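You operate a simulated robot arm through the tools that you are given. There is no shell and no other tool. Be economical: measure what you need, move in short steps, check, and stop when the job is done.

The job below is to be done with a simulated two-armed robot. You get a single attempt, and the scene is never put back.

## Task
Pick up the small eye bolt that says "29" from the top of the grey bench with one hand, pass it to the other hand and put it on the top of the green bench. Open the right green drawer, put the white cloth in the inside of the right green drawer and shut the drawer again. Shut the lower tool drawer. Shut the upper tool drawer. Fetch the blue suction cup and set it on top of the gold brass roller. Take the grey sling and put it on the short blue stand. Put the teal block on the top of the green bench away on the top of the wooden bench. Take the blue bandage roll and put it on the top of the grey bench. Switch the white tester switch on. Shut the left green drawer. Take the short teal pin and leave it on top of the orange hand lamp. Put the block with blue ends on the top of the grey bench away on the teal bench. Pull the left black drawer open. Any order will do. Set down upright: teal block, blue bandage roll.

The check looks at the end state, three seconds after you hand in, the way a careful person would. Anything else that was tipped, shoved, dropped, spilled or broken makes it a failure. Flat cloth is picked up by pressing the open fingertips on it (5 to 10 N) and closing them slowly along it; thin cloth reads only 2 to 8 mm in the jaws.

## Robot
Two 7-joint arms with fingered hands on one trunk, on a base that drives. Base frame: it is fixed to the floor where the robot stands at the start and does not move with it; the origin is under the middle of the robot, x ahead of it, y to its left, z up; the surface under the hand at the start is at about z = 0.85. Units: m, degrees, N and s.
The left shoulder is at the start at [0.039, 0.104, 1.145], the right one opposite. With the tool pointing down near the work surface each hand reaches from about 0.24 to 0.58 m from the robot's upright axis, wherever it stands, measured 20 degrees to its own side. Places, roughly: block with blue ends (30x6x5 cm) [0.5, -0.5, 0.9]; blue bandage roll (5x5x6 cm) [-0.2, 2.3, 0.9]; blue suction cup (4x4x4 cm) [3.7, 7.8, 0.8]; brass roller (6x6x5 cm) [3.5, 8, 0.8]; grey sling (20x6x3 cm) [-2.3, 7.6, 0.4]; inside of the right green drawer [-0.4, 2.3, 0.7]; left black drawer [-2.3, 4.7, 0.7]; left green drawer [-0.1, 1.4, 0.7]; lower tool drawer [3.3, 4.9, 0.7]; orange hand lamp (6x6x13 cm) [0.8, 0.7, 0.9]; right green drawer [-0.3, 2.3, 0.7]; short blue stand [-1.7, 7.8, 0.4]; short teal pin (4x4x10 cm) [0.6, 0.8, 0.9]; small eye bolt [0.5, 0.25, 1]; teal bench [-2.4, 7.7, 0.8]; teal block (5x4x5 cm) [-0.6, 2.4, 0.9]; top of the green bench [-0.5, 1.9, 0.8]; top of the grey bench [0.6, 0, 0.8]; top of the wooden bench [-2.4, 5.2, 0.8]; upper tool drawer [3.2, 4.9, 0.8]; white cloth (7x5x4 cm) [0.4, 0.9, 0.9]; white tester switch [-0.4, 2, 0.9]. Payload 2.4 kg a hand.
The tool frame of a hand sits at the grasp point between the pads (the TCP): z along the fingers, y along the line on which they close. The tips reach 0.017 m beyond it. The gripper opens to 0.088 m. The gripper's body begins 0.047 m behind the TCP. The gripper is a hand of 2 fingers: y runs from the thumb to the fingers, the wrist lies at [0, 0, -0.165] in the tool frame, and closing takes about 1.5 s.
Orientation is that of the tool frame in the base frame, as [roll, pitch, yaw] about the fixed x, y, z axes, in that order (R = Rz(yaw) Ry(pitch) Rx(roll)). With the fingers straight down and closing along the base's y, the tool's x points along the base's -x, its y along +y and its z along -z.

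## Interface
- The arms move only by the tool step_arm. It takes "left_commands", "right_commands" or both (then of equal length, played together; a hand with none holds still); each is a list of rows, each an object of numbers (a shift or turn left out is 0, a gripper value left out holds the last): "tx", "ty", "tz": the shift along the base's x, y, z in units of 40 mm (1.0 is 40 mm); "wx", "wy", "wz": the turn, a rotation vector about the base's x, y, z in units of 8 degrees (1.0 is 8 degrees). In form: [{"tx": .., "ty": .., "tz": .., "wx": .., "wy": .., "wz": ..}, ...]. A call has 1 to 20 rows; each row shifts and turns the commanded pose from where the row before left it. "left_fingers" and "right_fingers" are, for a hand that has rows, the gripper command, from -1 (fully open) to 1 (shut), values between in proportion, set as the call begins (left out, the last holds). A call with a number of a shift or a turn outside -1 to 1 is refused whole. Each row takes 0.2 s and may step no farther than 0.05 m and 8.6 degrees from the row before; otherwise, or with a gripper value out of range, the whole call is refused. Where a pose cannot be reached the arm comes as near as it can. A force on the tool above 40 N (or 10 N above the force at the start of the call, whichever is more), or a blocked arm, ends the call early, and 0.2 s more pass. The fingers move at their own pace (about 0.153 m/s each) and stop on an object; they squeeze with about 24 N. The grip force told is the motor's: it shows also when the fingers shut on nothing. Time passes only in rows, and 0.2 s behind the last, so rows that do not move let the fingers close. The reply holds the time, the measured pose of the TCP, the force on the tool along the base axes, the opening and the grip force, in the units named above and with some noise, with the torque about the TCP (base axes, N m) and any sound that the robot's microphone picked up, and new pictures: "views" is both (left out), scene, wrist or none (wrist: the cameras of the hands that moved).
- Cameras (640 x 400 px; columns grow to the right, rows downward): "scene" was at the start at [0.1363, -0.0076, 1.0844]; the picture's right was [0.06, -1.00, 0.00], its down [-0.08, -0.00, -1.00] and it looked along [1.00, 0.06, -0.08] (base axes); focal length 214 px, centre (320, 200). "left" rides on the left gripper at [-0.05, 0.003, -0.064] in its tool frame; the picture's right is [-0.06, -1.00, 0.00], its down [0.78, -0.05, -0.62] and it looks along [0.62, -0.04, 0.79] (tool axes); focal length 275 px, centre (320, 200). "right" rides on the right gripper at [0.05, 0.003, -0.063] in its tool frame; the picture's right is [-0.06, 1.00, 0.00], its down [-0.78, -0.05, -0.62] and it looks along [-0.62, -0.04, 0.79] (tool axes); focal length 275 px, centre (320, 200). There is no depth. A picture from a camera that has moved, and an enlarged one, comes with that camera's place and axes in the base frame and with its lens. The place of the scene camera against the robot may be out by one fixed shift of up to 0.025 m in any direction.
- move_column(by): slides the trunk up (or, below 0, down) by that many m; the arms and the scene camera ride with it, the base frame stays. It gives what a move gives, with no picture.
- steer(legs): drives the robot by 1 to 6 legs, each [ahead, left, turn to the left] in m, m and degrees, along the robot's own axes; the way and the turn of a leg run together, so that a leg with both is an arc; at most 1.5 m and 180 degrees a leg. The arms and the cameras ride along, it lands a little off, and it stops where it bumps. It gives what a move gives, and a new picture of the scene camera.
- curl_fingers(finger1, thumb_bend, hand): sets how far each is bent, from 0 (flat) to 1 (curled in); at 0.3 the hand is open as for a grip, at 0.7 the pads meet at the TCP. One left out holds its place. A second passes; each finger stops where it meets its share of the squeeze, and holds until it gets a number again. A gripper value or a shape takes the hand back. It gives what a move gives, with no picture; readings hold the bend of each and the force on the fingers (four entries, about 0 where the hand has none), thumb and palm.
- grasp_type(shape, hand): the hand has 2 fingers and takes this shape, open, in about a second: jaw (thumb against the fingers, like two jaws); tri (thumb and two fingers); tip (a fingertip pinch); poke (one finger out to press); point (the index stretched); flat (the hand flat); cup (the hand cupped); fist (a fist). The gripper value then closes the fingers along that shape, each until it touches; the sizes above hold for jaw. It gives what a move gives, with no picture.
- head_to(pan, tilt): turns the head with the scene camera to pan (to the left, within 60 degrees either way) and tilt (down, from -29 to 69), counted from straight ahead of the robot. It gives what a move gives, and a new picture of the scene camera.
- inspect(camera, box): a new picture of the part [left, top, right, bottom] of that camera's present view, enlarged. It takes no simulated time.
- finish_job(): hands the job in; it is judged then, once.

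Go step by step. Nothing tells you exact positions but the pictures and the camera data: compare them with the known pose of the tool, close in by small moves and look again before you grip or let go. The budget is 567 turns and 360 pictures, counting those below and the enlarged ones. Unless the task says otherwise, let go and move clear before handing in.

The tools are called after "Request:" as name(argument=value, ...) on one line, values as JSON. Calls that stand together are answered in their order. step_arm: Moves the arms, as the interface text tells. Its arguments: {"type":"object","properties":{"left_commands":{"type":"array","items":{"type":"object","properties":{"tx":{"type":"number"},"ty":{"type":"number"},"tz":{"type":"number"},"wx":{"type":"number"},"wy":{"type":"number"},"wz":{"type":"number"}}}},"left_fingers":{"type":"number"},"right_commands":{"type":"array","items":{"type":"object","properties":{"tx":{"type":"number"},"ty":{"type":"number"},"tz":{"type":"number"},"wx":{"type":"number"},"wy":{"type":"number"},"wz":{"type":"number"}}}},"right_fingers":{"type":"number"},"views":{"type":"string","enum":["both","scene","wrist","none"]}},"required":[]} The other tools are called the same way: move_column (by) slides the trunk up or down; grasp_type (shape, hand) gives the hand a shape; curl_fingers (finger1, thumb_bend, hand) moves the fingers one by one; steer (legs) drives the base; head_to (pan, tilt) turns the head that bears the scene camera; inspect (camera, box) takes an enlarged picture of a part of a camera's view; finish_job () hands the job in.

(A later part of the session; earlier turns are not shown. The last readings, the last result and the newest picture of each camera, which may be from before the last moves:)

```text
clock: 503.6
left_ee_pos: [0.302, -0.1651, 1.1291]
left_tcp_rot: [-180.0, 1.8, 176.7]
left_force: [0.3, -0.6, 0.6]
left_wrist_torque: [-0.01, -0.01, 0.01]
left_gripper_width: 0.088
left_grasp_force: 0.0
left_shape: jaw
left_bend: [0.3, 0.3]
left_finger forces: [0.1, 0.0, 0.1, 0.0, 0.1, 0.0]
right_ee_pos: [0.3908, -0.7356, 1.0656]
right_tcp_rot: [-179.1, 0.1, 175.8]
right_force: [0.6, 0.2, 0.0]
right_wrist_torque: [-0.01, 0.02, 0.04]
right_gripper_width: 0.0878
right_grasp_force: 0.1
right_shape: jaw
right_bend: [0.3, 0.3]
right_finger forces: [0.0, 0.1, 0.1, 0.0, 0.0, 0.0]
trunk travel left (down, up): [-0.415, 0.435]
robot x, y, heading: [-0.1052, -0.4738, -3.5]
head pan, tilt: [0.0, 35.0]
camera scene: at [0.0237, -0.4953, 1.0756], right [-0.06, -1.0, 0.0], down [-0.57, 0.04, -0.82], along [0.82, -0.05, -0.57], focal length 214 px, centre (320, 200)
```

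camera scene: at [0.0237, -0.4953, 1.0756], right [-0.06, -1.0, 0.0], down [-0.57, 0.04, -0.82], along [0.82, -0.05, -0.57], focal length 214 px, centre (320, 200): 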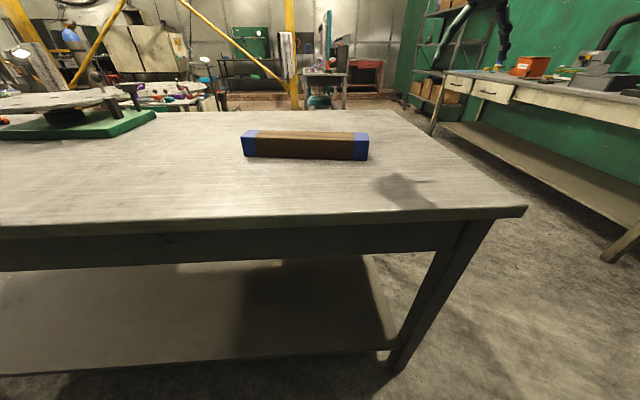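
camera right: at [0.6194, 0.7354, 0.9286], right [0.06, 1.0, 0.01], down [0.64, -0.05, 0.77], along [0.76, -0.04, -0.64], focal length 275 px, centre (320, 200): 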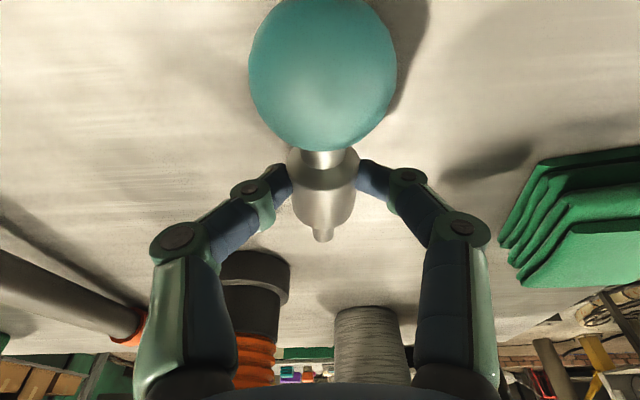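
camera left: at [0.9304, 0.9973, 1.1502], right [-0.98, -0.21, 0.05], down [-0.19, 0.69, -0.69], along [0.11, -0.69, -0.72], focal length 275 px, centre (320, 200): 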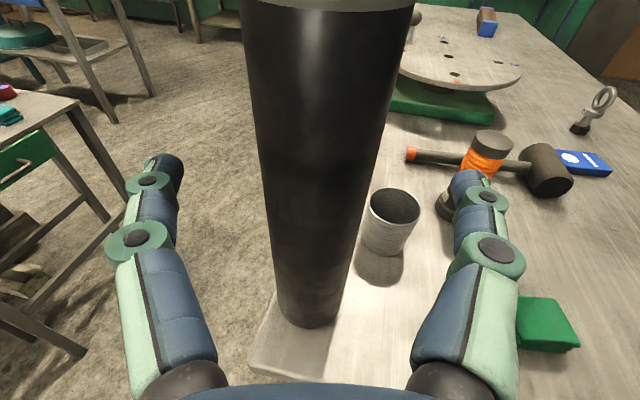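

The block's centre is at about [0.545, −0.49]. I'll position so my right hand can grip it across its width.

Request:
steer(legs=[[0, 0.19, 3.5], [0.15, 0, 0]])

Request:
step_arm(right_commands=[{"wz": 1}, {"wz": 1}, {"wz": 1}, {"wz": 1}, {"wz": 1}, {"wz": 1}, {"wz": 1}, {"wz": 1}, {"wz": 1}, {"wz": 1}, {"wz": 1}], views="wrist")

```text
clock: 506.1
left_ee_pos: [0.4422, 0.0488, 1.1287]
left_tcp_rot: [-179.9, 1.8, 180.0]
left_force: [-0.6, 0.1, -0.8]
left_wrist_torque: [0.0, -0.01, 0.01]
left_gripper_width: 0.0881
left_grasp_force: 0.1
left_shape: jaw
left_bend: [0.3, 0.3]
left_finger forces: [0.0, 0.0, 0.1, 0.0, 0.0, 0.0]
right_ee_pos: [0.5632, -0.5169, 1.0651]
right_tcp_rot: [-179.2, 0.1, 179.0]
right_force: [0.5, 0.3, 0.2]
right_wrist_torque: [0.04, 0.03, -0.04]
right_gripper_width: 0.088
right_grasp_force: 0.1
right_shape: jaw
right_bend: [0.3, 0.3]
right_finger forces: [0.0, 0.0, 0.0, 0.0, 0.1, 0.0]
trunk travel left (down, up): [-0.415, 0.435]
robot x, y, heading: [0.0537, -0.2856, -0.5]
head pan, tilt: [0.0, 35.0]
camera scene: at [0.1829, -0.2981, 1.0755], right [-0.01, -1.0, 0.0], down [-0.57, 0.0, -0.82], along [0.82, 0.0, -0.57], focal length 214 px, centre (320, 200)
```

scene: 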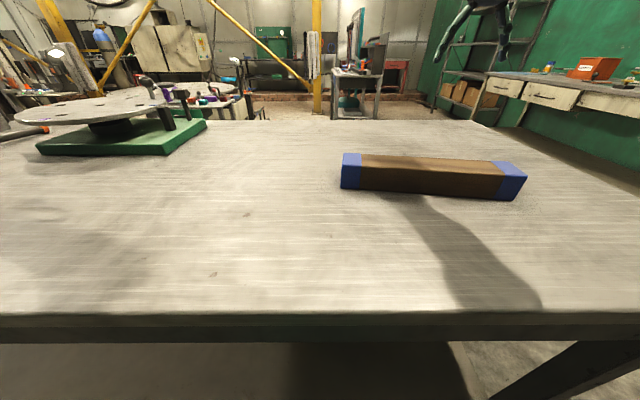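

```text
clock: 508.5
left_ee_pos: [0.4438, 0.0485, 1.129]
left_tcp_rot: [-179.9, 1.8, 179.9]
left_force: [-0.1, -0.5, -0.1]
left_wrist_torque: [-0.01, -0.01, 0.02]
left_gripper_width: 0.0877
left_grasp_force: 0.0
left_shape: jaw
left_bend: [0.3, 0.3]
left_finger forces: [0.0, 0.1, 0.0, 0.1, 0.1, 0.0]
right_ee_pos: [0.5625, -0.5166, 1.0655]
right_tcp_rot: [-179.1, 0.3, -92.9]
right_force: [0.0, -0.5, 0.4]
right_wrist_torque: [-0.03, 0.03, -0.03]
right_gripper_width: 0.0879
right_grasp_force: 0.2
right_shape: jaw
right_bend: [0.3, 0.3]
right_finger forces: [0.0, 0.1, 0.0, 0.1, 0.0, 0.0]
trunk travel left (down, up): [-0.415, 0.435]
robot x, y, heading: [0.0504, -0.2853, -0.1]
head pan, tilt: [0.0, 35.0]
camera right: at [0.5574, -0.5669, 1.1274], right [-0.99, 0.11, -0.02], down [0.08, 0.78, 0.62], along [0.08, 0.62, -0.78], focal length 275 px, centre (320, 200)
```

right: 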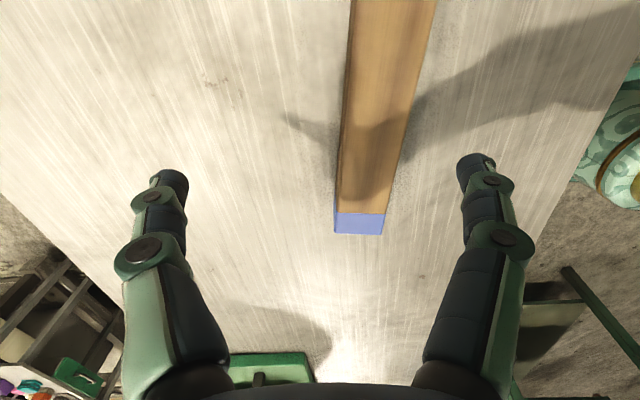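

The block's centre is [0.518, −0.513] and the grip is already square to it. I'll move over and lower.

Request:
step_arm(right_commands=[{"tx": -0.55, "ty": 0.05, "tz": -0.6}, {"tx": -0.56, "ty": 0.05, "tz": -0.6}, {"tz": -0.9}, {"tz": -0.9}], views="wrist")

```text
clock: 509.5
left_ee_pos: [0.4427, 0.0484, 1.1288]
left_tcp_rot: [-179.9, 1.8, 179.9]
left_force: [0.4, 0.0, -0.2]
left_wrist_torque: [0.0, 0.01, -0.01]
left_gripper_width: 0.0881
left_grasp_force: 0.1
left_shape: jaw
left_bend: [0.3, 0.3]
left_finger forces: [0.0, 0.0, 0.0, 0.0, 0.1, 0.0]
right_ee_pos: [0.5178, -0.5148, 0.944]
right_tcp_rot: [-179.1, 0.1, -93.0]
right_force: [-0.5, 0.8, -0.5]
right_wrist_torque: [0.02, -0.01, -0.05]
right_gripper_width: 0.088
right_grasp_force: 0.1
right_shape: jaw
right_bend: [0.3, 0.3]
right_finger forces: [0.0, 0.1, 0.0, 0.1, 0.0, 0.1]
trunk travel left (down, up): [-0.415, 0.435]
robot x, y, heading: [0.0505, -0.2864, -0.1]
head pan, tilt: [0.0, 35.0]
camera right: at [0.5129, -0.563, 1.0068], right [-0.99, 0.11, -0.02], down [0.08, 0.78, 0.62], along [0.08, 0.62, -0.78], focal length 275 px, centre (320, 200)
```

right: 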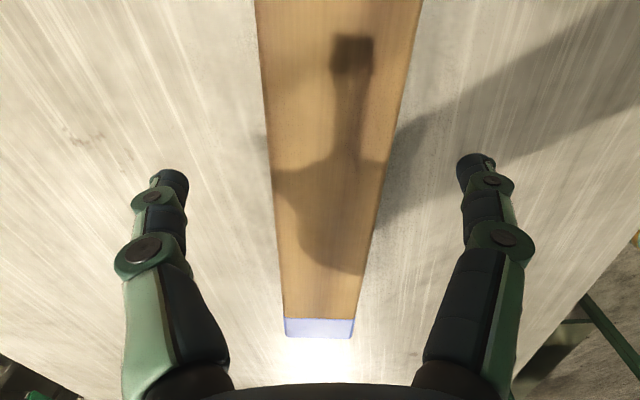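

Request:
step_arm(right_commands=[{"tx": -0.08, "tz": -0.6}, {"tz": -0.6}, {"tz": -0.4}], views="none")

Request:
step_arm(right_commands=[{}, {}, {}, {}, {}, {}, {}], right_fingers=1, views="none")

Request:
step_arm(right_commands=[{"tz": 0.4}, {"tz": 0.7}, {"tz": 0.8}, {"tz": 0.8}, {"tz": 0.8}], views="scene")

```text
clock: 510.3
left_ee_pos: [0.4428, 0.0484, 1.1296]
left_tcp_rot: [-179.9, 1.8, 179.9]
left_force: [0.6, 0.3, 0.1]
left_wrist_torque: [0.02, 0.02, 0.02]
left_gripper_width: 0.0879
left_grasp_force: 0.0
left_shape: jaw
left_bend: [0.3, 0.3]
left_finger forces: [0.1, 0.0, 0.0, 0.1, 0.0, 0.1]
right_ee_pos: [0.5142, -0.513, 0.8817]
right_tcp_rot: [-179.1, 0.2, -93.0]
right_force: [-0.3, 0.9, -0.2]
right_wrist_torque: [-0.01, 0.02, 0.02]
right_gripper_width: 0.0881
right_grasp_force: 0.0
right_shape: jaw
right_bend: [0.3, 0.3]
right_finger forces: [0.0, 0.1, 0.1, 0.0, 0.1, 0.1]
trunk travel left (down, up): [-0.415, 0.435]
robot x, y, heading: [0.051, -0.2872, -0.4]
head pan, tilt: [0.0, 35.0]
```

```text
clock: 511.9
left_ee_pos: [0.4446, 0.0481, 1.1291]
left_tcp_rot: [-179.9, 1.8, 179.9]
left_force: [0.8, 0.7, 0.1]
left_wrist_torque: [-0.02, 0.0, 0.03]
left_gripper_width: 0.0879
left_grasp_force: 0.0
left_shape: jaw
left_bend: [0.3, 0.3]
left_finger forces: [0.0, 0.0, 0.0, 0.0, 0.0, 0.1]
right_ee_pos: [0.5166, -0.5111, 0.8827]
right_tcp_rot: [-179.1, 0.2, -93.0]
right_force: [0.8, 0.1, 0.9]
right_wrist_torque: [0.01, 0.05, -0.11]
right_gripper_width: 0.05
right_grasp_force: 23.7
right_shape: jaw
right_bend: [0.71, 0.7]
right_finger forces: [22.2, 0.0, 0.0, 0.1, 22.2, 0.0]
trunk travel left (down, up): [-0.415, 0.435]
robot x, y, heading: [0.0516, -0.2875, -0.3]
head pan, tilt: [0.0, 35.0]
```

```text
clock: 513.1
left_ee_pos: [0.4426, 0.049, 1.129]
left_tcp_rot: [-179.9, 1.9, 180.0]
left_force: [-0.2, -0.4, 0.6]
left_wrist_torque: [-0.01, -0.01, -0.04]
left_gripper_width: 0.088
left_grasp_force: 0.1
left_shape: jaw
left_bend: [0.3, 0.3]
left_finger forces: [0.0, 0.0, 0.0, 0.0, 0.0, 0.0]
right_ee_pos: [0.5161, -0.5155, 1.0209]
right_tcp_rot: [-179.1, 0.2, -93.0]
right_force: [0.4, 0.2, -3.9]
right_wrist_torque: [-0.11, -0.01, 0.03]
right_gripper_width: 0.0497
right_grasp_force: 24.4
right_shape: jaw
right_bend: [0.71, 0.7]
right_finger forces: [22.6, 0.0, 0.1, 0.1, 22.3, 0.1]
trunk travel left (down, up): [-0.415, 0.435]
robot x, y, heading: [0.0538, -0.2838, -0.5]
head pan, tilt: [0.0, 35.0]
camera scene: at [0.1826, -0.2982, 1.0756], right [-0.01, -1.0, 0.0], down [-0.57, 0.0, -0.82], along [0.82, 0.0, -0.57], focal length 214 px, centre (320, 200)
```

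scene: 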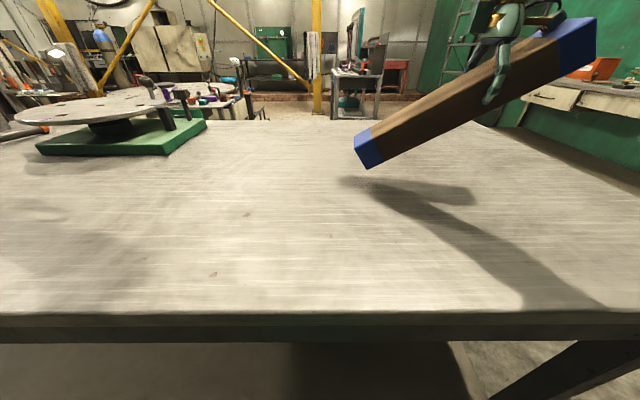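

The block is held (tilted, but firmly gripped). I'll raise and retract it for travel, then drive to the back of the green bench for the teal block.

Request:
step_arm(right_commands=[{"tz": 0.9}, {"tz": 0.9, "tx": -0.4}, {"tz": 0.9, "tx": -0.4}, {"tz": 0.9, "tx": -0.4}, {"tz": 0.8, "tx": -0.4}], left_commands=[{"tx": -0.4}, {"tx": -0.4}, {}, {}, {}], views="none")

Request:
steer(legs=[[-0.5, 0, 0], [0, 0, 90], [0, 0.85, 0], [1.4, 0, 0], [1.1, 0, 0]])

```text
clock: 514.3
left_ee_pos: [0.4092, 0.0483, 1.1308]
left_tcp_rot: [-179.9, 1.9, 179.9]
left_force: [0.1, -0.7, 0.1]
left_wrist_torque: [-0.03, -0.01, -0.01]
left_gripper_width: 0.0879
left_grasp_force: 0.2
left_shape: jaw
left_bend: [0.3, 0.3]
left_finger forces: [0.1, 0.0, 0.0, 0.1, 0.1, 0.0]
right_ee_pos: [0.4515, -0.5118, 1.1987]
right_tcp_rot: [-179.2, 0.3, -93.0]
right_force: [-0.8, 0.2, -4.4]
right_wrist_torque: [-0.17, 0.02, 0.0]
right_gripper_width: 0.0498
right_grasp_force: 24.0
right_shape: jaw
right_bend: [0.71, 0.7]
right_finger forces: [22.6, 0.1, 0.0, 0.1, 22.2, 0.1]
trunk travel left (down, up): [-0.415, 0.435]
robot x, y, heading: [0.051, -0.2879, -0.2]
head pan, tilt: [0.0, 35.0]
```

```text
clock: 536.9
left_ee_pos: [-1.531, 2.6071, 1.1283]
left_tcp_rot: [-179.9, 1.8, -92.7]
left_force: [-0.1, -0.2, 0.4]
left_wrist_torque: [-0.02, 0.0, -0.04]
left_gripper_width: 0.0877
left_grasp_force: 0.0
left_shape: jaw
left_bend: [0.3, 0.3]
left_finger forces: [0.0, 0.0, 0.0, 0.0, 0.1, 0.0]
right_ee_pos: [-0.9695, 2.6223, 1.1984]
right_tcp_rot: [-179.0, 0.2, -5.5]
right_force: [0.7, 0.2, -4.5]
right_wrist_torque: [-0.02, -0.12, 0.0]
right_gripper_width: 0.0498
right_grasp_force: 24.3
right_shape: jaw
right_bend: [0.71, 0.7]
right_finger forces: [22.2, 0.0, 0.1, 0.1, 22.0, 0.0]
trunk travel left (down, up): [-0.415, 0.435]
robot x, y, heading: [-1.2133, 2.2294, 87.3]
head pan, tilt: [0.0, 35.0]
camera scene: at [-1.1947, 2.3367, 1.0755], right [1.0, -0.05, 0.0], down [-0.03, -0.57, -0.82], along [0.04, 0.82, -0.57], focal length 214 px, centre (320, 200)
```

scene: 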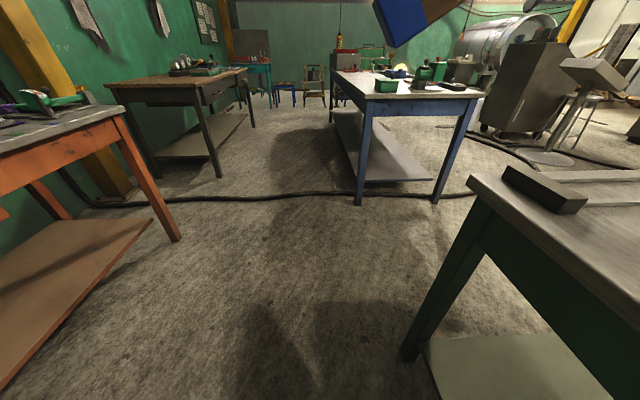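

Request:
steer(legs=[[0, 0, -87]])

Request:
inspect(camera="left", box=[0, 0, 640, 400])

```text
clock: 541.0
left_ee_pos: [-0.8562, 2.5667, 1.1291]
left_tcp_rot: [-179.9, 1.8, -179.6]
left_force: [0.4, 0.1, -0.4]
left_wrist_torque: [-0.03, 0.0, -0.01]
left_gripper_width: 0.0877
left_grasp_force: 0.0
left_shape: jaw
left_bend: [0.3, 0.3]
left_finger forces: [0.0, 0.0, 0.1, 0.0, 0.0, 0.1]
right_ee_pos: [-0.8116, 2.009, 1.1992]
right_tcp_rot: [-179.2, 0.3, -92.4]
right_force: [0.6, 1.6, -3.9]
right_wrist_torque: [-0.13, 0.03, 0.01]
right_gripper_width: 0.0492
right_grasp_force: 23.9
right_shape: jaw
right_bend: [0.71, 0.7]
right_finger forces: [21.8, 0.0, 0.0, 0.1, 21.9, 0.1]
trunk travel left (down, up): [-0.415, 0.435]
robot x, y, heading: [-1.2158, 2.2326, 0.2]
head pan, tilt: [0.0, 35.0]
camera scene: at [-1.0826, 2.2189, 1.0756], right [0.0, -1.0, 0.0], down [-0.57, 0.0, -0.82], along [0.82, 0.0, -0.57], focal length 214 px, centre (320, 200)
```

scene: 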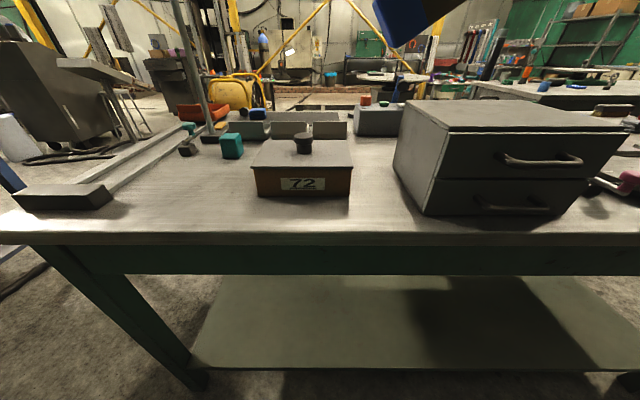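

```text
1.00 times, centred on (320, 200) of left (not enlarged: the box is as wide or as high as the picture)
camera zoom: at [-0.8087, 2.5702, 1.1962], right [0.07, -1.0, 0.0], down [-0.8, -0.05, 0.59], along [-0.59, -0.04, -0.8], focal length 275 px, centre (320, 200)
```

zoom: 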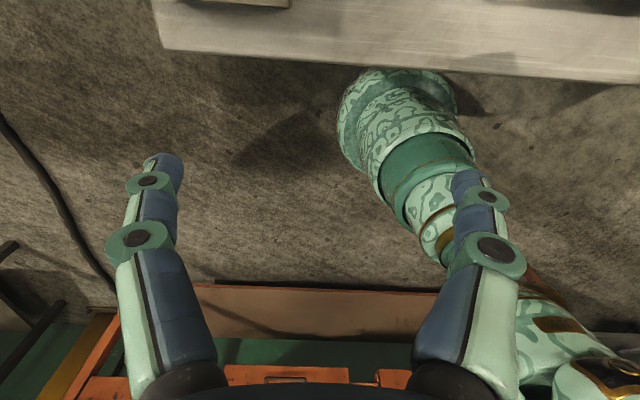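

The teal block is at about [−0.605, 2.437], beside the wooden box "72". I'll move 10 cm closer and bring the left hand over it.

Request:
steer(legs=[[0.1, 0, 0]])

Request:
step_arm(left_commands=[{"tx": 0.5, "ty": -0.5, "tz": -0.3}, {"tx": 0.5, "ty": -0.5, "tz": -0.3}, {"tx": 0.5, "ty": -0.5, "tz": -0.3}, {"tx": 0.5, "ty": -0.5, "tz": -0.3}, {"tx": 0.5, "ty": -0.5, "tz": -0.3}, {"tx": 0.5, "ty": -0.5, "tz": -0.3}, {"tx": 0.5, "tz": -0.3}], views="wrist")

```text
clock: 542.2
left_ee_pos: [-0.7585, 2.5676, 1.1288]
left_tcp_rot: [-180.0, 1.8, -179.4]
left_force: [-0.1, -0.4, 0.1]
left_wrist_torque: [0.05, 0.03, 0.01]
left_gripper_width: 0.0878
left_grasp_force: 0.1
left_shape: jaw
left_bend: [0.3, 0.3]
left_finger forces: [0.1, 0.0, 0.1, 0.0, 0.0, 0.0]
right_ee_pos: [-0.711, 2.0089, 1.1977]
right_tcp_rot: [-179.2, 0.2, -92.3]
right_force: [-0.3, 0.4, -3.3]
right_wrist_torque: [-0.12, 0.03, -0.02]
right_gripper_width: 0.0492
right_grasp_force: 24.0
right_shape: jaw
right_bend: [0.71, 0.7]
right_finger forces: [22.1, 0.0, 0.1, 0.1, 22.3, 0.1]
trunk travel left (down, up): [-0.415, 0.435]
robot x, y, heading: [-1.1172, 2.2319, 0.3]
head pan, tilt: [0.0, 35.0]
camera scene: at [-0.9828, 2.2195, 1.0754], right [0.01, -1.0, 0.0], down [-0.57, 0.0, -0.82], along [0.82, 0.0, -0.57], focal length 214 px, centre (320, 200)
```

scene: 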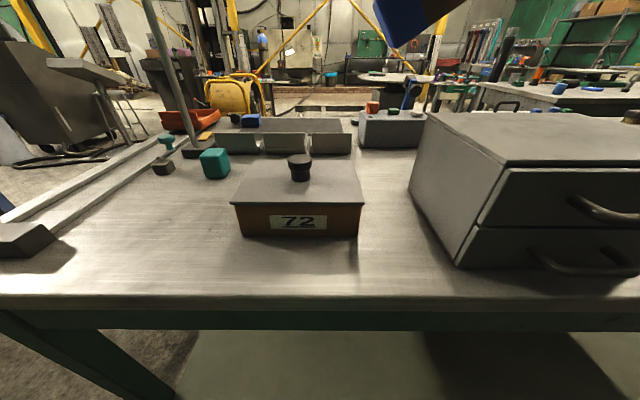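

```text
clock: 543.8
left_ee_pos: [-0.6173, 2.4504, 1.0442]
left_tcp_rot: [-179.9, 1.7, -179.4]
left_force: [1.0, 0.5, 0.8]
left_wrist_torque: [-0.02, -0.03, -0.04]
left_gripper_width: 0.0883
left_grasp_force: 0.0
left_shape: jaw
left_bend: [0.3, 0.3]
left_finger forces: [0.0, 0.0, 0.0, 0.0, 0.0, 0.1]
left hand out of reach, approached as far as the arm can: row 4
right_ee_pos: [-0.7122, 2.0089, 1.1991]
right_tcp_rot: [-179.1, 0.1, -92.4]
right_force: [-1.1, -0.3, -4.0]
right_wrist_torque: [-0.12, 0.0, 0.05]
right_gripper_width: 0.0492
right_grasp_force: 24.1
right_shape: jaw
right_bend: [0.71, 0.7]
right_finger forces: [22.2, 0.1, 0.0, 0.0, 22.1, 0.0]
trunk travel left (down, up): [-0.415, 0.435]
robot x, y, heading: [-1.1128, 2.2338, 0.5]
head pan, tilt: [0.0, 35.0]
camera left: at [-0.5682, 2.4533, 1.1114], right [0.07, -1.0, 0.0], down [-0.8, -0.05, 0.59], along [-0.59, -0.04, -0.8], focal length 275 px, centre (320, 200)
```

left: 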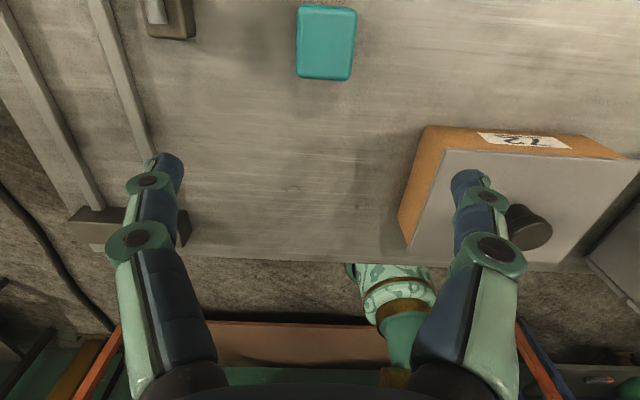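

The block's centre is [−0.591, 2.447]. I'll move over it and down, then grip.

Request:
step_arm(left_commands=[{"tx": 0.33, "ty": -0.05, "tz": -0.8}, {"tx": 0.32, "ty": -0.05, "tz": -0.8}, {"tz": -0.9}, {"tz": -0.8}], views="wrist")

```text
clock: 544.8
left_ee_pos: [-0.5911, 2.4441, 0.9102]
left_tcp_rot: [-179.9, 1.8, -179.5]
left_force: [0.4, 0.5, 0.2]
left_wrist_torque: [0.02, -0.03, 0.01]
left_gripper_width: 0.088
left_grasp_force: 0.0
left_shape: jaw
left_bend: [0.3, 0.3]
left_finger forces: [0.1, 0.0, 0.1, 0.1, 0.1, 0.0]
right_ee_pos: [-0.7125, 2.0095, 1.1984]
right_tcp_rot: [-179.1, 0.2, -92.4]
right_force: [0.1, -0.2, -3.8]
right_wrist_torque: [-0.14, 0.04, 0.05]
right_gripper_width: 0.0493
right_grasp_force: 24.1
right_shape: jaw
right_bend: [0.71, 0.7]
right_finger forces: [22.2, 0.1, 0.0, 0.1, 22.1, 0.0]
trunk travel left (down, up): [-0.415, 0.435]
robot x, y, heading: [-1.1168, 2.2332, 0.2]
head pan, tilt: [0.0, 35.0]
camera left: at [-0.5433, 2.4478, 0.9779], right [0.07, -1.0, 0.0], down [-0.8, -0.05, 0.59], along [-0.59, -0.04, -0.81], focal length 275 px, centre (320, 200)
```

left: 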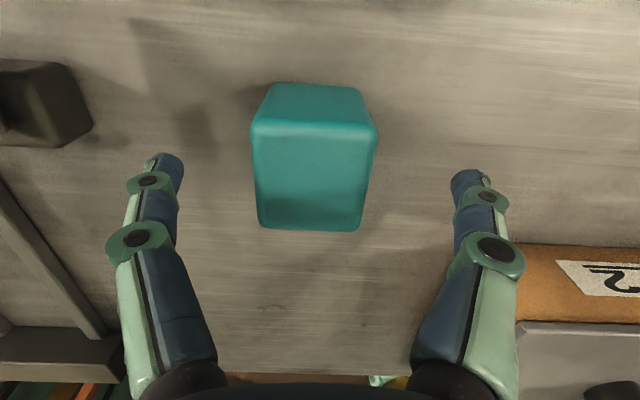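

Request:
step_arm(left_commands=[{"tz": -0.5}, {"tz": -0.3}], views="none")

Request:
step_arm(left_commands=[{}, {}, {}, {}, {}, {}, {}], left_fingers=1, views="none")

Request:
step_arm(left_commands=[{"tz": 0.4}, {"tz": 0.8}, {"tz": 0.8}, {"tz": 0.8}, {"tz": 0.8}, {"tx": -0.5, "ty": 0.4}, {"tx": -0.5, "ty": 0.4}, {"tx": -0.6, "ty": 0.4}, {"tx": -0.6, "ty": 0.4}], views="wrist")

```text
clock: 545.4
left_ee_pos: [-0.5936, 2.4466, 0.878]
left_tcp_rot: [-180.0, 1.8, -179.6]
left_force: [0.3, -0.3, 0.5]
left_wrist_torque: [0.02, 0.03, 0.02]
left_gripper_width: 0.0878
left_grasp_force: 0.0
left_shape: jaw
left_bend: [0.3, 0.3]
left_finger forces: [0.0, 0.1, 0.1, 0.1, 0.1, 0.1]
right_ee_pos: [-0.7121, 2.0092, 1.1991]
right_tcp_rot: [-179.1, 0.2, -92.4]
right_force: [0.2, -1.4, -4.7]
right_wrist_torque: [-0.13, 0.01, -0.04]
right_gripper_width: 0.0495
right_grasp_force: 24.2
right_shape: jaw
right_bend: [0.71, 0.7]
right_finger forces: [22.2, 0.0, 0.1, 0.0, 22.0, 0.0]
trunk travel left (down, up): [-0.415, 0.435]
robot x, y, heading: [-1.1147, 2.2324, 0.3]
head pan, tilt: [0.0, 35.0]
```

```text
clock: 547.0
left_ee_pos: [-0.5925, 2.4476, 0.8784]
left_tcp_rot: [-179.9, 1.8, -179.5]
left_force: [1.2, 0.4, -0.7]
left_wrist_torque: [-0.02, 0.05, -0.03]
left_gripper_width: 0.0328
left_grasp_force: 24.1
left_shape: jaw
left_bend: [0.73, 0.7]
left_finger forces: [21.9, 0.1, 0.1, 0.0, 22.1, 0.0]
right_ee_pos: [-0.7111, 2.0091, 1.1985]
right_tcp_rot: [-179.1, 0.2, -92.4]
right_force: [-0.8, -0.1, -4.9]
right_wrist_torque: [-0.13, 0.02, 0.01]
right_gripper_width: 0.0492
right_grasp_force: 23.8
right_shape: jaw
right_bend: [0.71, 0.7]
right_finger forces: [22.2, 0.0, 0.0, 0.1, 22.1, 0.0]
trunk travel left (down, up): [-0.415, 0.435]
robot x, y, heading: [-1.1144, 2.232, 0.4]
head pan, tilt: [0.0, 35.0]
```

```text
clock: 549.0
left_ee_pos: [-0.6797, 2.509, 1.0242]
left_tcp_rot: [-179.8, 1.8, -179.6]
left_force: [0.9, -0.3, -3.1]
left_wrist_torque: [-0.01, -0.02, -0.01]
left_gripper_width: 0.0329
left_grasp_force: 23.9
left_shape: jaw
left_bend: [0.73, 0.7]
left_finger forces: [22.2, 0.1, 0.1, 0.0, 22.2, 0.1]
right_ee_pos: [-0.7125, 2.0091, 1.1982]
right_tcp_rot: [-179.1, 0.1, -92.4]
right_force: [-0.2, -0.5, -4.0]
right_wrist_torque: [-0.1, 0.01, 0.02]
right_gripper_width: 0.0494
right_grasp_force: 23.7
right_shape: jaw
right_bend: [0.71, 0.7]
right_finger forces: [22.2, 0.0, 0.1, 0.0, 22.2, 0.1]
trunk travel left (down, up): [-0.415, 0.435]
robot x, y, heading: [-1.1175, 2.2332, 0.2]
head pan, tilt: [0.0, 35.0]
camera left: at [-0.6302, 2.5127, 1.0907], right [0.07, -1.0, 0.0], down [-0.8, -0.05, 0.59], along [-0.59, -0.04, -0.8], focal length 275 px, centre (320, 200)
```

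left: 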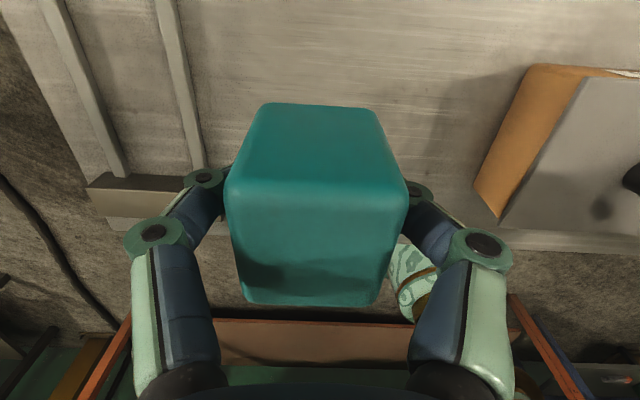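

The teal block is held upright. I'll drive to the wooden bench.

Request:
steer(legs=[[-0.22, 0, 0], [0, 0, 90], [1.4, 0, 0], [1.2, 0, 0], [0, 0, 90]])

```text
clock: 570.5
left_ee_pos: [-1.8036, 4.5452, 1.0235]
left_tcp_rot: [-179.9, 1.8, 1.2]
left_force: [-0.6, 0.3, -2.4]
left_wrist_torque: [-0.01, 0.05, 0.02]
left_gripper_width: 0.0324
left_grasp_force: 24.5
left_shape: jaw
left_bend: [0.73, 0.7]
left_finger forces: [21.8, 0.0, 0.0, 0.1, 21.8, 0.0]
right_ee_pos: [-1.7774, 5.0456, 1.1978]
right_tcp_rot: [-179.0, 0.2, 88.2]
right_force: [0.6, 0.1, -4.7]
right_wrist_torque: [0.11, -0.06, -0.01]
right_gripper_width: 0.0488
right_grasp_force: 23.5
right_shape: jaw
right_bend: [0.71, 0.7]
right_finger forces: [21.4, 0.0, 0.1, 0.0, 21.6, 0.0]
trunk travel left (down, up): [-0.415, 0.435]
robot x, y, heading: [-1.3707, 4.8273, -179.1]
head pan, tilt: [0.0, 35.0]
camera scene: at [-1.4743, 4.812, 1.0755], right [-0.02, 1.0, 0.0], down [0.57, 0.01, -0.82], along [-0.82, -0.01, -0.57], focal length 214 px, centre (320, 200)
```

scene: 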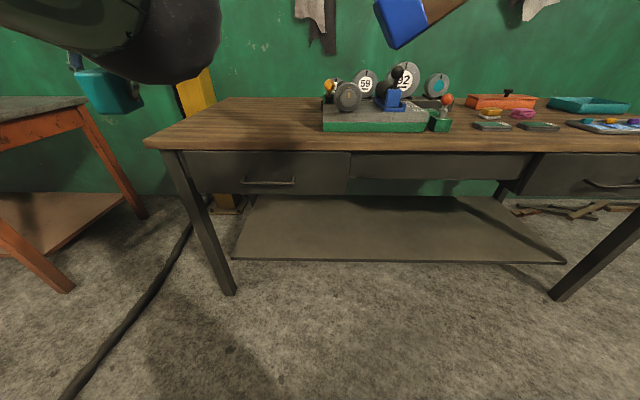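

The left end of the wooden bench top is free. I'll raise the right-hand block a little, move in, and set the teal block down near [−2.2, 4.55].

Request:
step_arm(right_commands=[{"tz": 0.8}, {"tz": 0.8}, {"tz": 0.6}], views="none")

Request:
steer(legs=[[0.38, 0, 0]])

Request:
step_arm(left_commands=[{"tz": -0.7}, {"tz": -0.8}, {"tz": -0.8}, {"tz": -0.5}], views="wrist")

```text
clock: 571.4
left_ee_pos: [-1.805, 4.5454, 1.025]
left_tcp_rot: [-180.0, 1.9, 1.1]
left_force: [0.0, -0.2, -2.8]
left_wrist_torque: [0.02, 0.03, -0.01]
left_gripper_width: 0.0326
left_grasp_force: 24.1
left_shape: jaw
left_bend: [0.73, 0.7]
left_finger forces: [21.8, 0.0, 0.1, 0.0, 21.8, 0.0]
right_ee_pos: [-1.7762, 5.0432, 1.2868]
right_tcp_rot: [-179.0, 0.1, 88.3]
right_force: [-0.4, 0.6, -4.8]
right_wrist_torque: [0.13, 0.0, -0.04]
right_gripper_width: 0.0485
right_grasp_force: 23.8
right_shape: jaw
right_bend: [0.71, 0.7]
right_finger forces: [21.9, 0.1, 0.0, 0.0, 21.7, 0.0]
trunk travel left (down, up): [-0.415, 0.435]
robot x, y, heading: [-1.3697, 4.8263, -179.0]
head pan, tilt: [0.0, 35.0]
```

```text
clock: 573.8
left_ee_pos: [-2.186, 4.5367, 1.0236]
left_tcp_rot: [-179.9, 1.8, 1.3]
left_force: [0.3, 0.3, -2.8]
left_wrist_torque: [0.05, 0.02, 0.02]
left_gripper_width: 0.0326
left_grasp_force: 24.5
left_shape: jaw
left_bend: [0.73, 0.7]
left_finger forces: [21.8, 0.0, 0.0, 0.0, 21.8, 0.1]
right_ee_pos: [-2.1593, 5.0358, 1.286]
right_tcp_rot: [-179.2, 0.1, 88.5]
right_force: [-0.6, 0.0, -5.3]
right_wrist_torque: [0.12, -0.01, 0.01]
right_gripper_width: 0.0485
right_grasp_force: 24.5
right_shape: jaw
right_bend: [0.71, 0.7]
right_finger forces: [21.8, 0.1, 0.1, 0.0, 21.8, 0.0]
trunk travel left (down, up): [-0.415, 0.435]
robot x, y, heading: [-1.7522, 4.8182, -178.7]
head pan, tilt: [0.0, 35.0]
camera scene: at [-1.8573, 4.8045, 1.0755], right [-0.02, 1.0, 0.0], down [0.57, 0.01, -0.82], along [-0.82, -0.02, -0.57], focal length 214 px, centre (320, 200)
```

scene: 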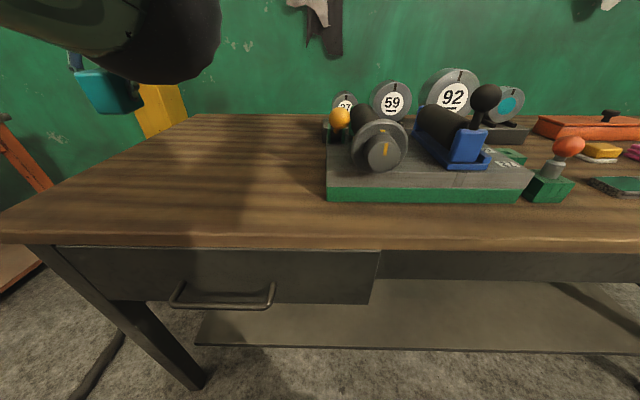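

```text
clock: 574.8
left_ee_pos: [-2.1875, 4.536, 0.9108]
left_tcp_rot: [-179.9, 1.9, 1.3]
left_force: [0.3, -0.1, -2.8]
left_wrist_torque: [0.03, 0.01, -0.01]
left_gripper_width: 0.0325
left_grasp_force: 23.8
left_shape: jaw
left_bend: [0.73, 0.7]
left_finger forces: [21.9, 0.0, 0.0, 0.1, 21.9, 0.0]
right_ee_pos: [-2.1598, 5.0367, 1.2876]
right_tcp_rot: [-179.1, 0.0, 88.4]
right_force: [0.8, 0.6, -3.7]
right_wrist_torque: [0.11, 0.0, -0.02]
right_gripper_width: 0.0485
right_grasp_force: 24.2
right_shape: jaw
right_bend: [0.71, 0.7]
right_finger forces: [21.9, 0.0, 0.0, 0.1, 21.7, 0.1]
trunk travel left (down, up): [-0.415, 0.435]
robot x, y, heading: [-1.7526, 4.8235, -178.9]
head pan, tilt: [0.0, 35.0]
camera left: at [-2.2337, 4.5303, 0.978], right [-0.09, 1.0, 0.0], down [0.8, 0.07, 0.59], along [0.59, 0.05, -0.8], focal length 275 px, centre (320, 200)
```

left: 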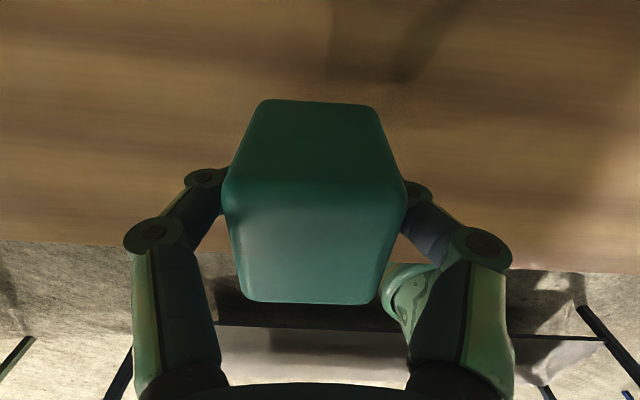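

I'll go 3 cm further in and lower to contact.

Request:
step_arm(left_commands=[{"tx": -0.7}, {"tz": -0.5}, {"tz": -0.15}, {"tz": -0.1}, {"tz": -0.1}], views="none")

```text
clock: 576.0
left_ee_pos: [-2.213, 4.5336, 0.8779]
left_tcp_rot: [-179.9, 1.9, 1.5]
left_force: [-0.1, 0.6, 1.4]
left_wrist_torque: [0.01, 0.0, -0.02]
left_gripper_width: 0.0324
left_grasp_force: 24.0
left_shape: jaw
left_bend: [0.73, 0.7]
left_finger forces: [22.4, 0.0, 0.0, 0.1, 22.1, 0.1]
right_ee_pos: [-2.1589, 5.0363, 1.2868]
right_tcp_rot: [-179.1, 0.2, 88.4]
right_force: [-0.5, -0.4, -4.2]
right_wrist_torque: [0.13, -0.01, 0.02]
right_gripper_width: 0.0485
right_grasp_force: 24.3
right_shape: jaw
right_bend: [0.71, 0.7]
right_finger forces: [21.9, 0.1, 0.1, 0.0, 21.6, 0.1]
trunk travel left (down, up): [-0.415, 0.435]
robot x, y, heading: [-1.7538, 4.8208, -178.9]
head pan, tilt: [0.0, 35.0]
```

Light contact. I'll release and rise.

Request:
step_arm(left_commands=[{}, {}, {}, {}, {}], left_fingers=-1, views="none")

Request:
step_arm(left_commands=[{"tz": 0.5}, {"tz": 0.8}, {"tz": 0.8}, {"tz": 0.8}, {"tz": 0.8}, {"tx": 0.5, "tz": 0.3}, {"tx": 0.5}, {"tx": 0.5}], views="scene")

```text
clock: 577.2
left_ee_pos: [-2.2142, 4.5341, 0.8787]
left_tcp_rot: [-179.9, 1.8, 1.3]
left_force: [0.3, -0.4, -0.3]
left_wrist_torque: [-0.01, -0.03, -0.01]
left_gripper_width: 0.0881
left_grasp_force: 0.1
left_shape: jaw
left_bend: [0.3, 0.3]
left_finger forces: [0.0, 0.0, 0.0, 0.1, 0.1, 0.1]
right_ee_pos: [-2.1586, 5.0358, 1.2872]
right_tcp_rot: [-179.2, 0.1, 88.4]
right_force: [-0.9, 0.6, -4.2]
right_wrist_torque: [0.13, -0.03, -0.02]
right_gripper_width: 0.0486
right_grasp_force: 24.1
right_shape: jaw
right_bend: [0.71, 0.7]
right_finger forces: [22.0, 0.0, 0.1, 0.1, 21.7, 0.0]
trunk travel left (down, up): [-0.415, 0.435]
robot x, y, heading: [-1.7521, 4.8233, -178.8]
head pan, tilt: [0.0, 35.0]
```

```text
clock: 579.0
left_ee_pos: [-2.1509, 4.5348, 1.039]
left_tcp_rot: [-179.9, 1.8, 1.3]
left_force: [0.3, 0.3, 0.8]
left_wrist_torque: [-0.01, 0.0, -0.02]
left_gripper_width: 0.0881
left_grasp_force: 0.1
left_shape: jaw
left_bend: [0.3, 0.3]
left_finger forces: [0.0, 0.0, 0.0, 0.0, 0.0, 0.0]
right_ee_pos: [-2.1577, 5.035, 1.2873]
right_tcp_rot: [-179.1, 0.2, 88.4]
right_force: [0.1, -0.2, -4.8]
right_wrist_torque: [0.12, -0.01, 0.01]
right_gripper_width: 0.0489
right_grasp_force: 23.8
right_shape: jaw
right_bend: [0.71, 0.7]
right_finger forces: [21.9, 0.0, 0.0, 0.0, 21.7, 0.0]
trunk travel left (down, up): [-0.415, 0.435]
robot x, y, heading: [-1.7485, 4.8205, -178.9]
head pan, tilt: [0.0, 35.0]
camera scene: at [-1.8567, 4.8046, 1.0756], right [-0.02, 1.0, 0.0], down [0.57, 0.01, -0.82], along [-0.82, -0.02, -0.57], focal length 214 px, centre (320, 200)
```

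scene: 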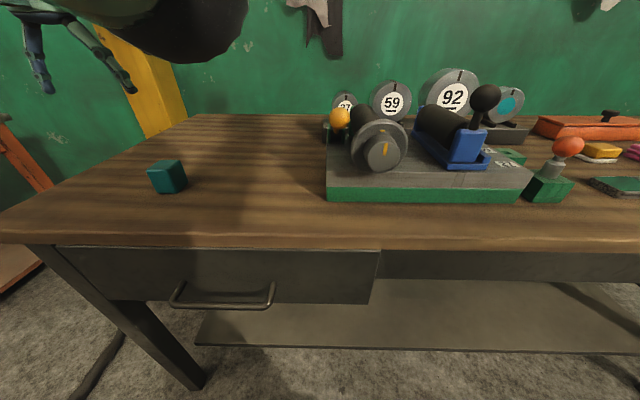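

The teal block stands on the wooden bench. Next is the left black drawer: I'll back off, then take the closed left hand down in front of its handle and look.

Request:
steer(legs=[[-0.24, 0, 0]])

Request:
step_arm(left_commands=[{"wy": 1, "ty": 0.6}, {"wy": 1, "ty": 0.6}, {"wy": 1, "ty": 0.6}, {"wy": 0.1, "ty": 0.6}, {"tz": -0.8}, {"tz": -0.8}, {"tz": -0.8}, {"tz": -0.8}, {"tz": -0.8}], left_fingers=1, views="wrist")

```text
clock: 580.7
left_ee_pos: [-1.9157, 4.5399, 1.0391]
left_tcp_rot: [-179.8, 2.0, 1.5]
left_force: [-0.1, -0.6, 0.2]
left_wrist_torque: [-0.01, 0.0, 0.0]
left_gripper_width: 0.0878
left_grasp_force: 0.1
left_shape: jaw
left_bend: [0.3, 0.3]
left_finger forces: [0.0, 0.1, 0.1, 0.1, 0.0, 0.1]
right_ee_pos: [-1.921, 5.0413, 1.2863]
right_tcp_rot: [-179.1, 0.2, 88.3]
right_force: [0.9, -0.3, -4.9]
right_wrist_torque: [0.14, -0.03, -0.03]
right_gripper_width: 0.0485
right_grasp_force: 23.4
right_shape: jaw
right_bend: [0.71, 0.7]
right_finger forces: [22.1, 0.1, 0.1, 0.0, 21.5, 0.0]
trunk travel left (down, up): [-0.415, 0.435]
robot x, y, heading: [-1.5213, 4.8256, -178.8]
head pan, tilt: [0.0, 35.0]
camera scene: at [-1.619, 4.8094, 1.0756], right [-0.02, 1.0, 0.0], down [0.57, 0.01, -0.82], along [-0.82, -0.02, -0.57], focal length 214 px, centre (320, 200)
```

scene: 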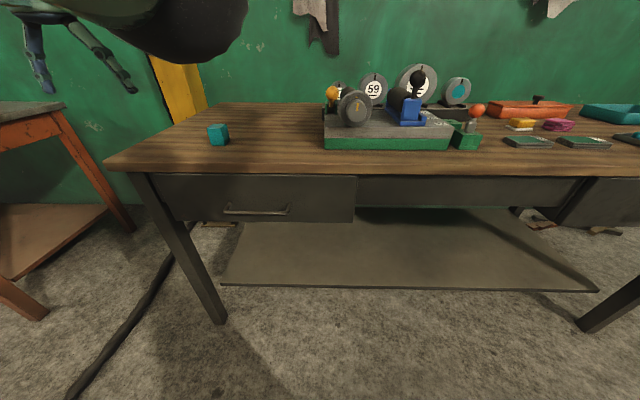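

```text
clock: 582.7
left_ee_pos: [-1.9515, 4.5939, 0.8812]
left_tcp_rot: [179.4, 29.0, 1.7]
left_force: [0.3, -0.6, 0.6]
left_wrist_torque: [0.02, 0.0, 0.0]
left_gripper_width: 0.0
left_grasp_force: 24.1
left_shape: jaw
left_bend: [0.52, 0.66]
left_finger forces: [0.1, 0.1, 0.0, 0.0, 0.0, 0.0]
left hand out of reach, approached as far as the arm can: row 1, 2, 4
right_ee_pos: [-1.9216, 5.0413, 1.2866]
right_tcp_rot: [-179.2, 0.2, 88.3]
right_force: [-0.1, -0.2, -4.2]
right_wrist_torque: [0.13, 0.01, -0.01]
right_gripper_width: 0.0485
right_grasp_force: 24.2
right_shape: jaw
right_bend: [0.71, 0.7]
right_finger forces: [22.0, 0.0, 0.1, 0.0, 21.7, 0.0]
trunk travel left (down, up): [-0.415, 0.435]
robot x, y, heading: [-1.5159, 4.8217, -178.8]
head pan, tilt: [0.0, 35.0]
camera left: at [-1.9627, 4.5902, 0.9627], right [-0.09, 1.0, 0.02], down [0.98, 0.09, 0.16], along [0.16, 0.03, -0.99], focal length 275 px, centre (320, 200)
```

left: 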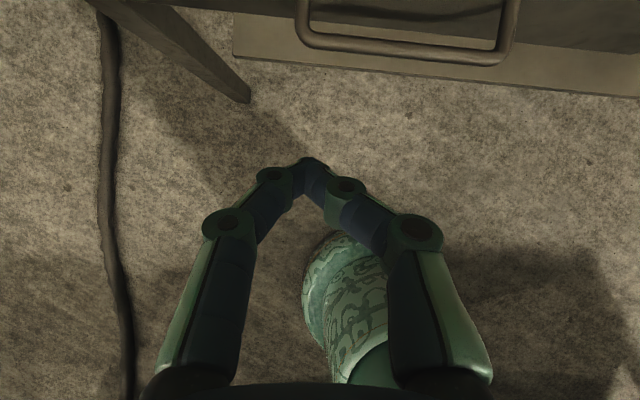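

I'll take a second look from lower down to triangulate the bar.

Request:
step_arm(left_commands=[{"ty": 0.6, "tz": -0.5}, {"ty": 0.6, "tz": -0.5}, {"tx": -0.3, "tz": -0.3}], views="wrist")

```text
clock: 583.3
left_ee_pos: [-1.9937, 4.6253, 0.908]
left_tcp_rot: [179.0, 36.8, 1.7]
left_force: [-1.0, -0.4, 0.0]
left_wrist_torque: [-0.03, 0.0, -0.01]
left_gripper_width: 0.0
left_grasp_force: 23.9
left_shape: jaw
left_bend: [0.52, 0.66]
left_finger forces: [0.0, 0.0, 0.1, 0.0, 0.1, 0.0]
right_ee_pos: [-1.9228, 5.0404, 1.2864]
right_tcp_rot: [-179.1, 0.2, 88.5]
right_force: [0.0, 0.1, -4.6]
right_wrist_torque: [0.14, -0.02, 0.02]
right_gripper_width: 0.0486
right_grasp_force: 24.0
right_shape: jaw
right_bend: [0.71, 0.7]
right_finger forces: [21.9, 0.0, 0.0, 0.1, 21.7, 0.0]
trunk travel left (down, up): [-0.415, 0.435]
robot x, y, heading: [-1.5146, 4.8254, -179.0]
head pan, tilt: [0.0, 35.0]
stopped in row 2 (left hand): the arm was blocked; the commanded pose is now the measured one
camera left: at [-1.9948, 4.6228, 0.9911], right [-0.09, 1.0, 0.02], down [1.0, 0.09, 0.02], along [0.02, 0.02, -1.0], focal length 275 px, centre (320, 200)
```

left: 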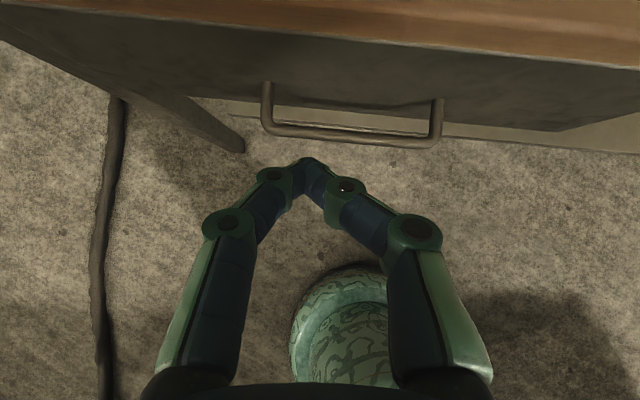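

Triangulated: bar at [−2.057, 4.654, 0.714], drawer front at x −2.10. The arm is at its reach limit, so I'll lower the trunk by 0.2 m and then approach the hook point at about 38° tilt.

Request:
move_column(by=-0.2)

Request:
step_arm(left_commands=[{"tz": 0.8}, {"tz": 0.8}, {"tz": 0.6, "ty": 0.35}, {"ty": 0.35, "tx": -0.2}, {"tx": -0.2}], views="wrist")

```text
clock: 585.5
left_ee_pos: [-1.9948, 4.6223, 0.7107]
left_tcp_rot: [178.3, 36.9, 1.4]
left_force: [-0.5, 0.2, -0.2]
left_wrist_torque: [-0.01, -0.02, -0.01]
left_gripper_width: 0.0004
left_grasp_force: 23.6
left_shape: jaw
left_bend: [0.52, 0.66]
left_finger forces: [0.1, 0.0, 0.0, 0.0, 0.0, 0.0]
right_ee_pos: [-1.9199, 5.0401, 1.0859]
right_tcp_rot: [-179.1, 0.1, 88.4]
right_force: [0.4, -0.6, -4.0]
right_wrist_torque: [0.12, -0.01, -0.02]
right_gripper_width: 0.0487
right_grasp_force: 23.6
right_shape: jaw
right_bend: [0.71, 0.7]
right_finger forces: [21.9, 0.0, 0.1, 0.0, 21.6, 0.1]
trunk travel left (down, up): [-0.215, 0.635]
robot x, y, heading: [-1.5193, 4.8278, -178.6]
head pan, tilt: [0.0, 35.0]
```

```text
clock: 586.7
left_ee_pos: [-2.0088, 4.6579, 0.7916]
left_tcp_rot: [179.4, 36.6, 1.7]
left_force: [-0.2, -0.4, 0.7]
left_wrist_torque: [0.0, 0.01, -0.03]
left_gripper_width: 0.0001
left_grasp_force: 24.1
left_shape: jaw
left_bend: [0.52, 0.66]
left_finger forces: [0.0, 0.1, 0.1, 0.0, 0.0, 0.1]
right_ee_pos: [-1.9219, 5.0401, 1.0866]
right_tcp_rot: [-179.2, 0.1, 88.4]
right_force: [0.7, -0.1, -4.2]
right_wrist_torque: [0.13, -0.02, 0.04]
right_gripper_width: 0.0485
right_grasp_force: 23.6
right_shape: jaw
right_bend: [0.71, 0.7]
right_finger forces: [21.9, 0.1, 0.1, 0.1, 21.7, 0.0]
trunk travel left (down, up): [-0.215, 0.635]
robot x, y, heading: [-1.516, 4.8256, -178.9]
head pan, tilt: [0.0, 35.0]
camera left: at [-2.0096, 4.6557, 0.8753], right [-0.09, 1.0, 0.03], down [1.0, 0.09, 0.03], along [0.03, 0.03, -1.0], focal length 275 px, centre (320, 200)
```

left: 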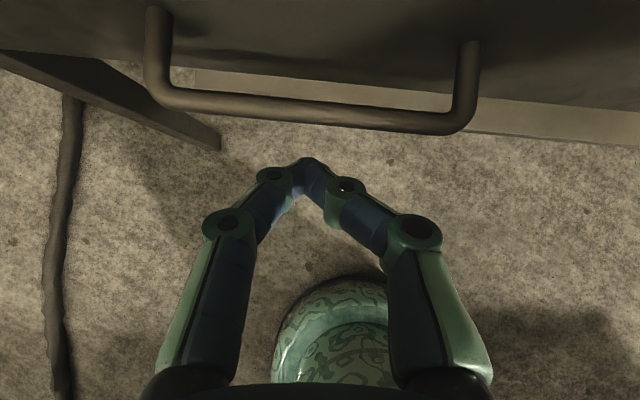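

Request:
step_arm(left_commands=[{"tx": -0.5, "tz": -0.25}, {"tx": -0.4, "tz": -0.53}, {"tx": -0.4, "tz": -0.53}, {"tx": -0.4, "tz": -0.54}], views="wrist")

```text
clock: 587.7
left_ee_pos: [-2.0784, 4.6582, 0.7179]
left_tcp_rot: [179.5, 36.5, 1.8]
left_force: [-0.2, -0.2, 0.3]
left_wrist_torque: [-0.03, 0.01, 0.03]
left_gripper_width: 0.0001
left_grasp_force: 23.5
left_shape: jaw
left_bend: [0.52, 0.66]
left_finger forces: [0.0, 0.1, 0.0, 0.1, 0.0, 0.0]
right_ee_pos: [-1.9213, 5.0408, 1.0876]
right_tcp_rot: [-179.2, 0.1, 88.4]
right_force: [-0.8, 0.0, -4.6]
right_wrist_torque: [0.15, -0.02, 0.03]
right_gripper_width: 0.0485
right_grasp_force: 24.1
right_shape: jaw
right_bend: [0.71, 0.7]
right_finger forces: [22.1, 0.1, 0.0, 0.0, 21.6, 0.0]
trunk travel left (down, up): [-0.215, 0.635]
robot x, y, heading: [-1.5151, 4.8223, -178.9]
head pan, tilt: [0.0, 35.0]
camera left: at [-2.0793, 4.6554, 0.8017], right [-0.09, 1.0, 0.03], down [1.0, 0.09, 0.03], along [0.03, 0.03, -1.0], focal length 275 px, centre (320, 200)
```

left: 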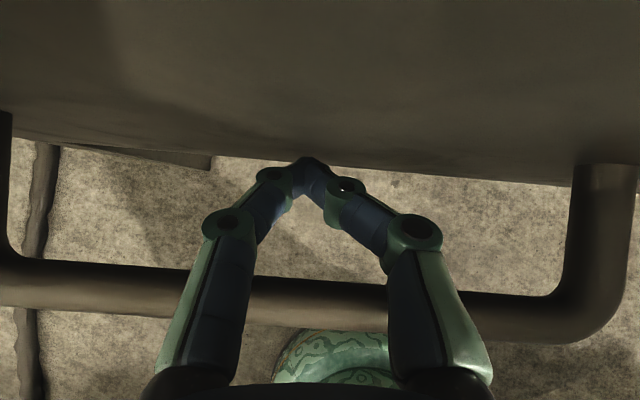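

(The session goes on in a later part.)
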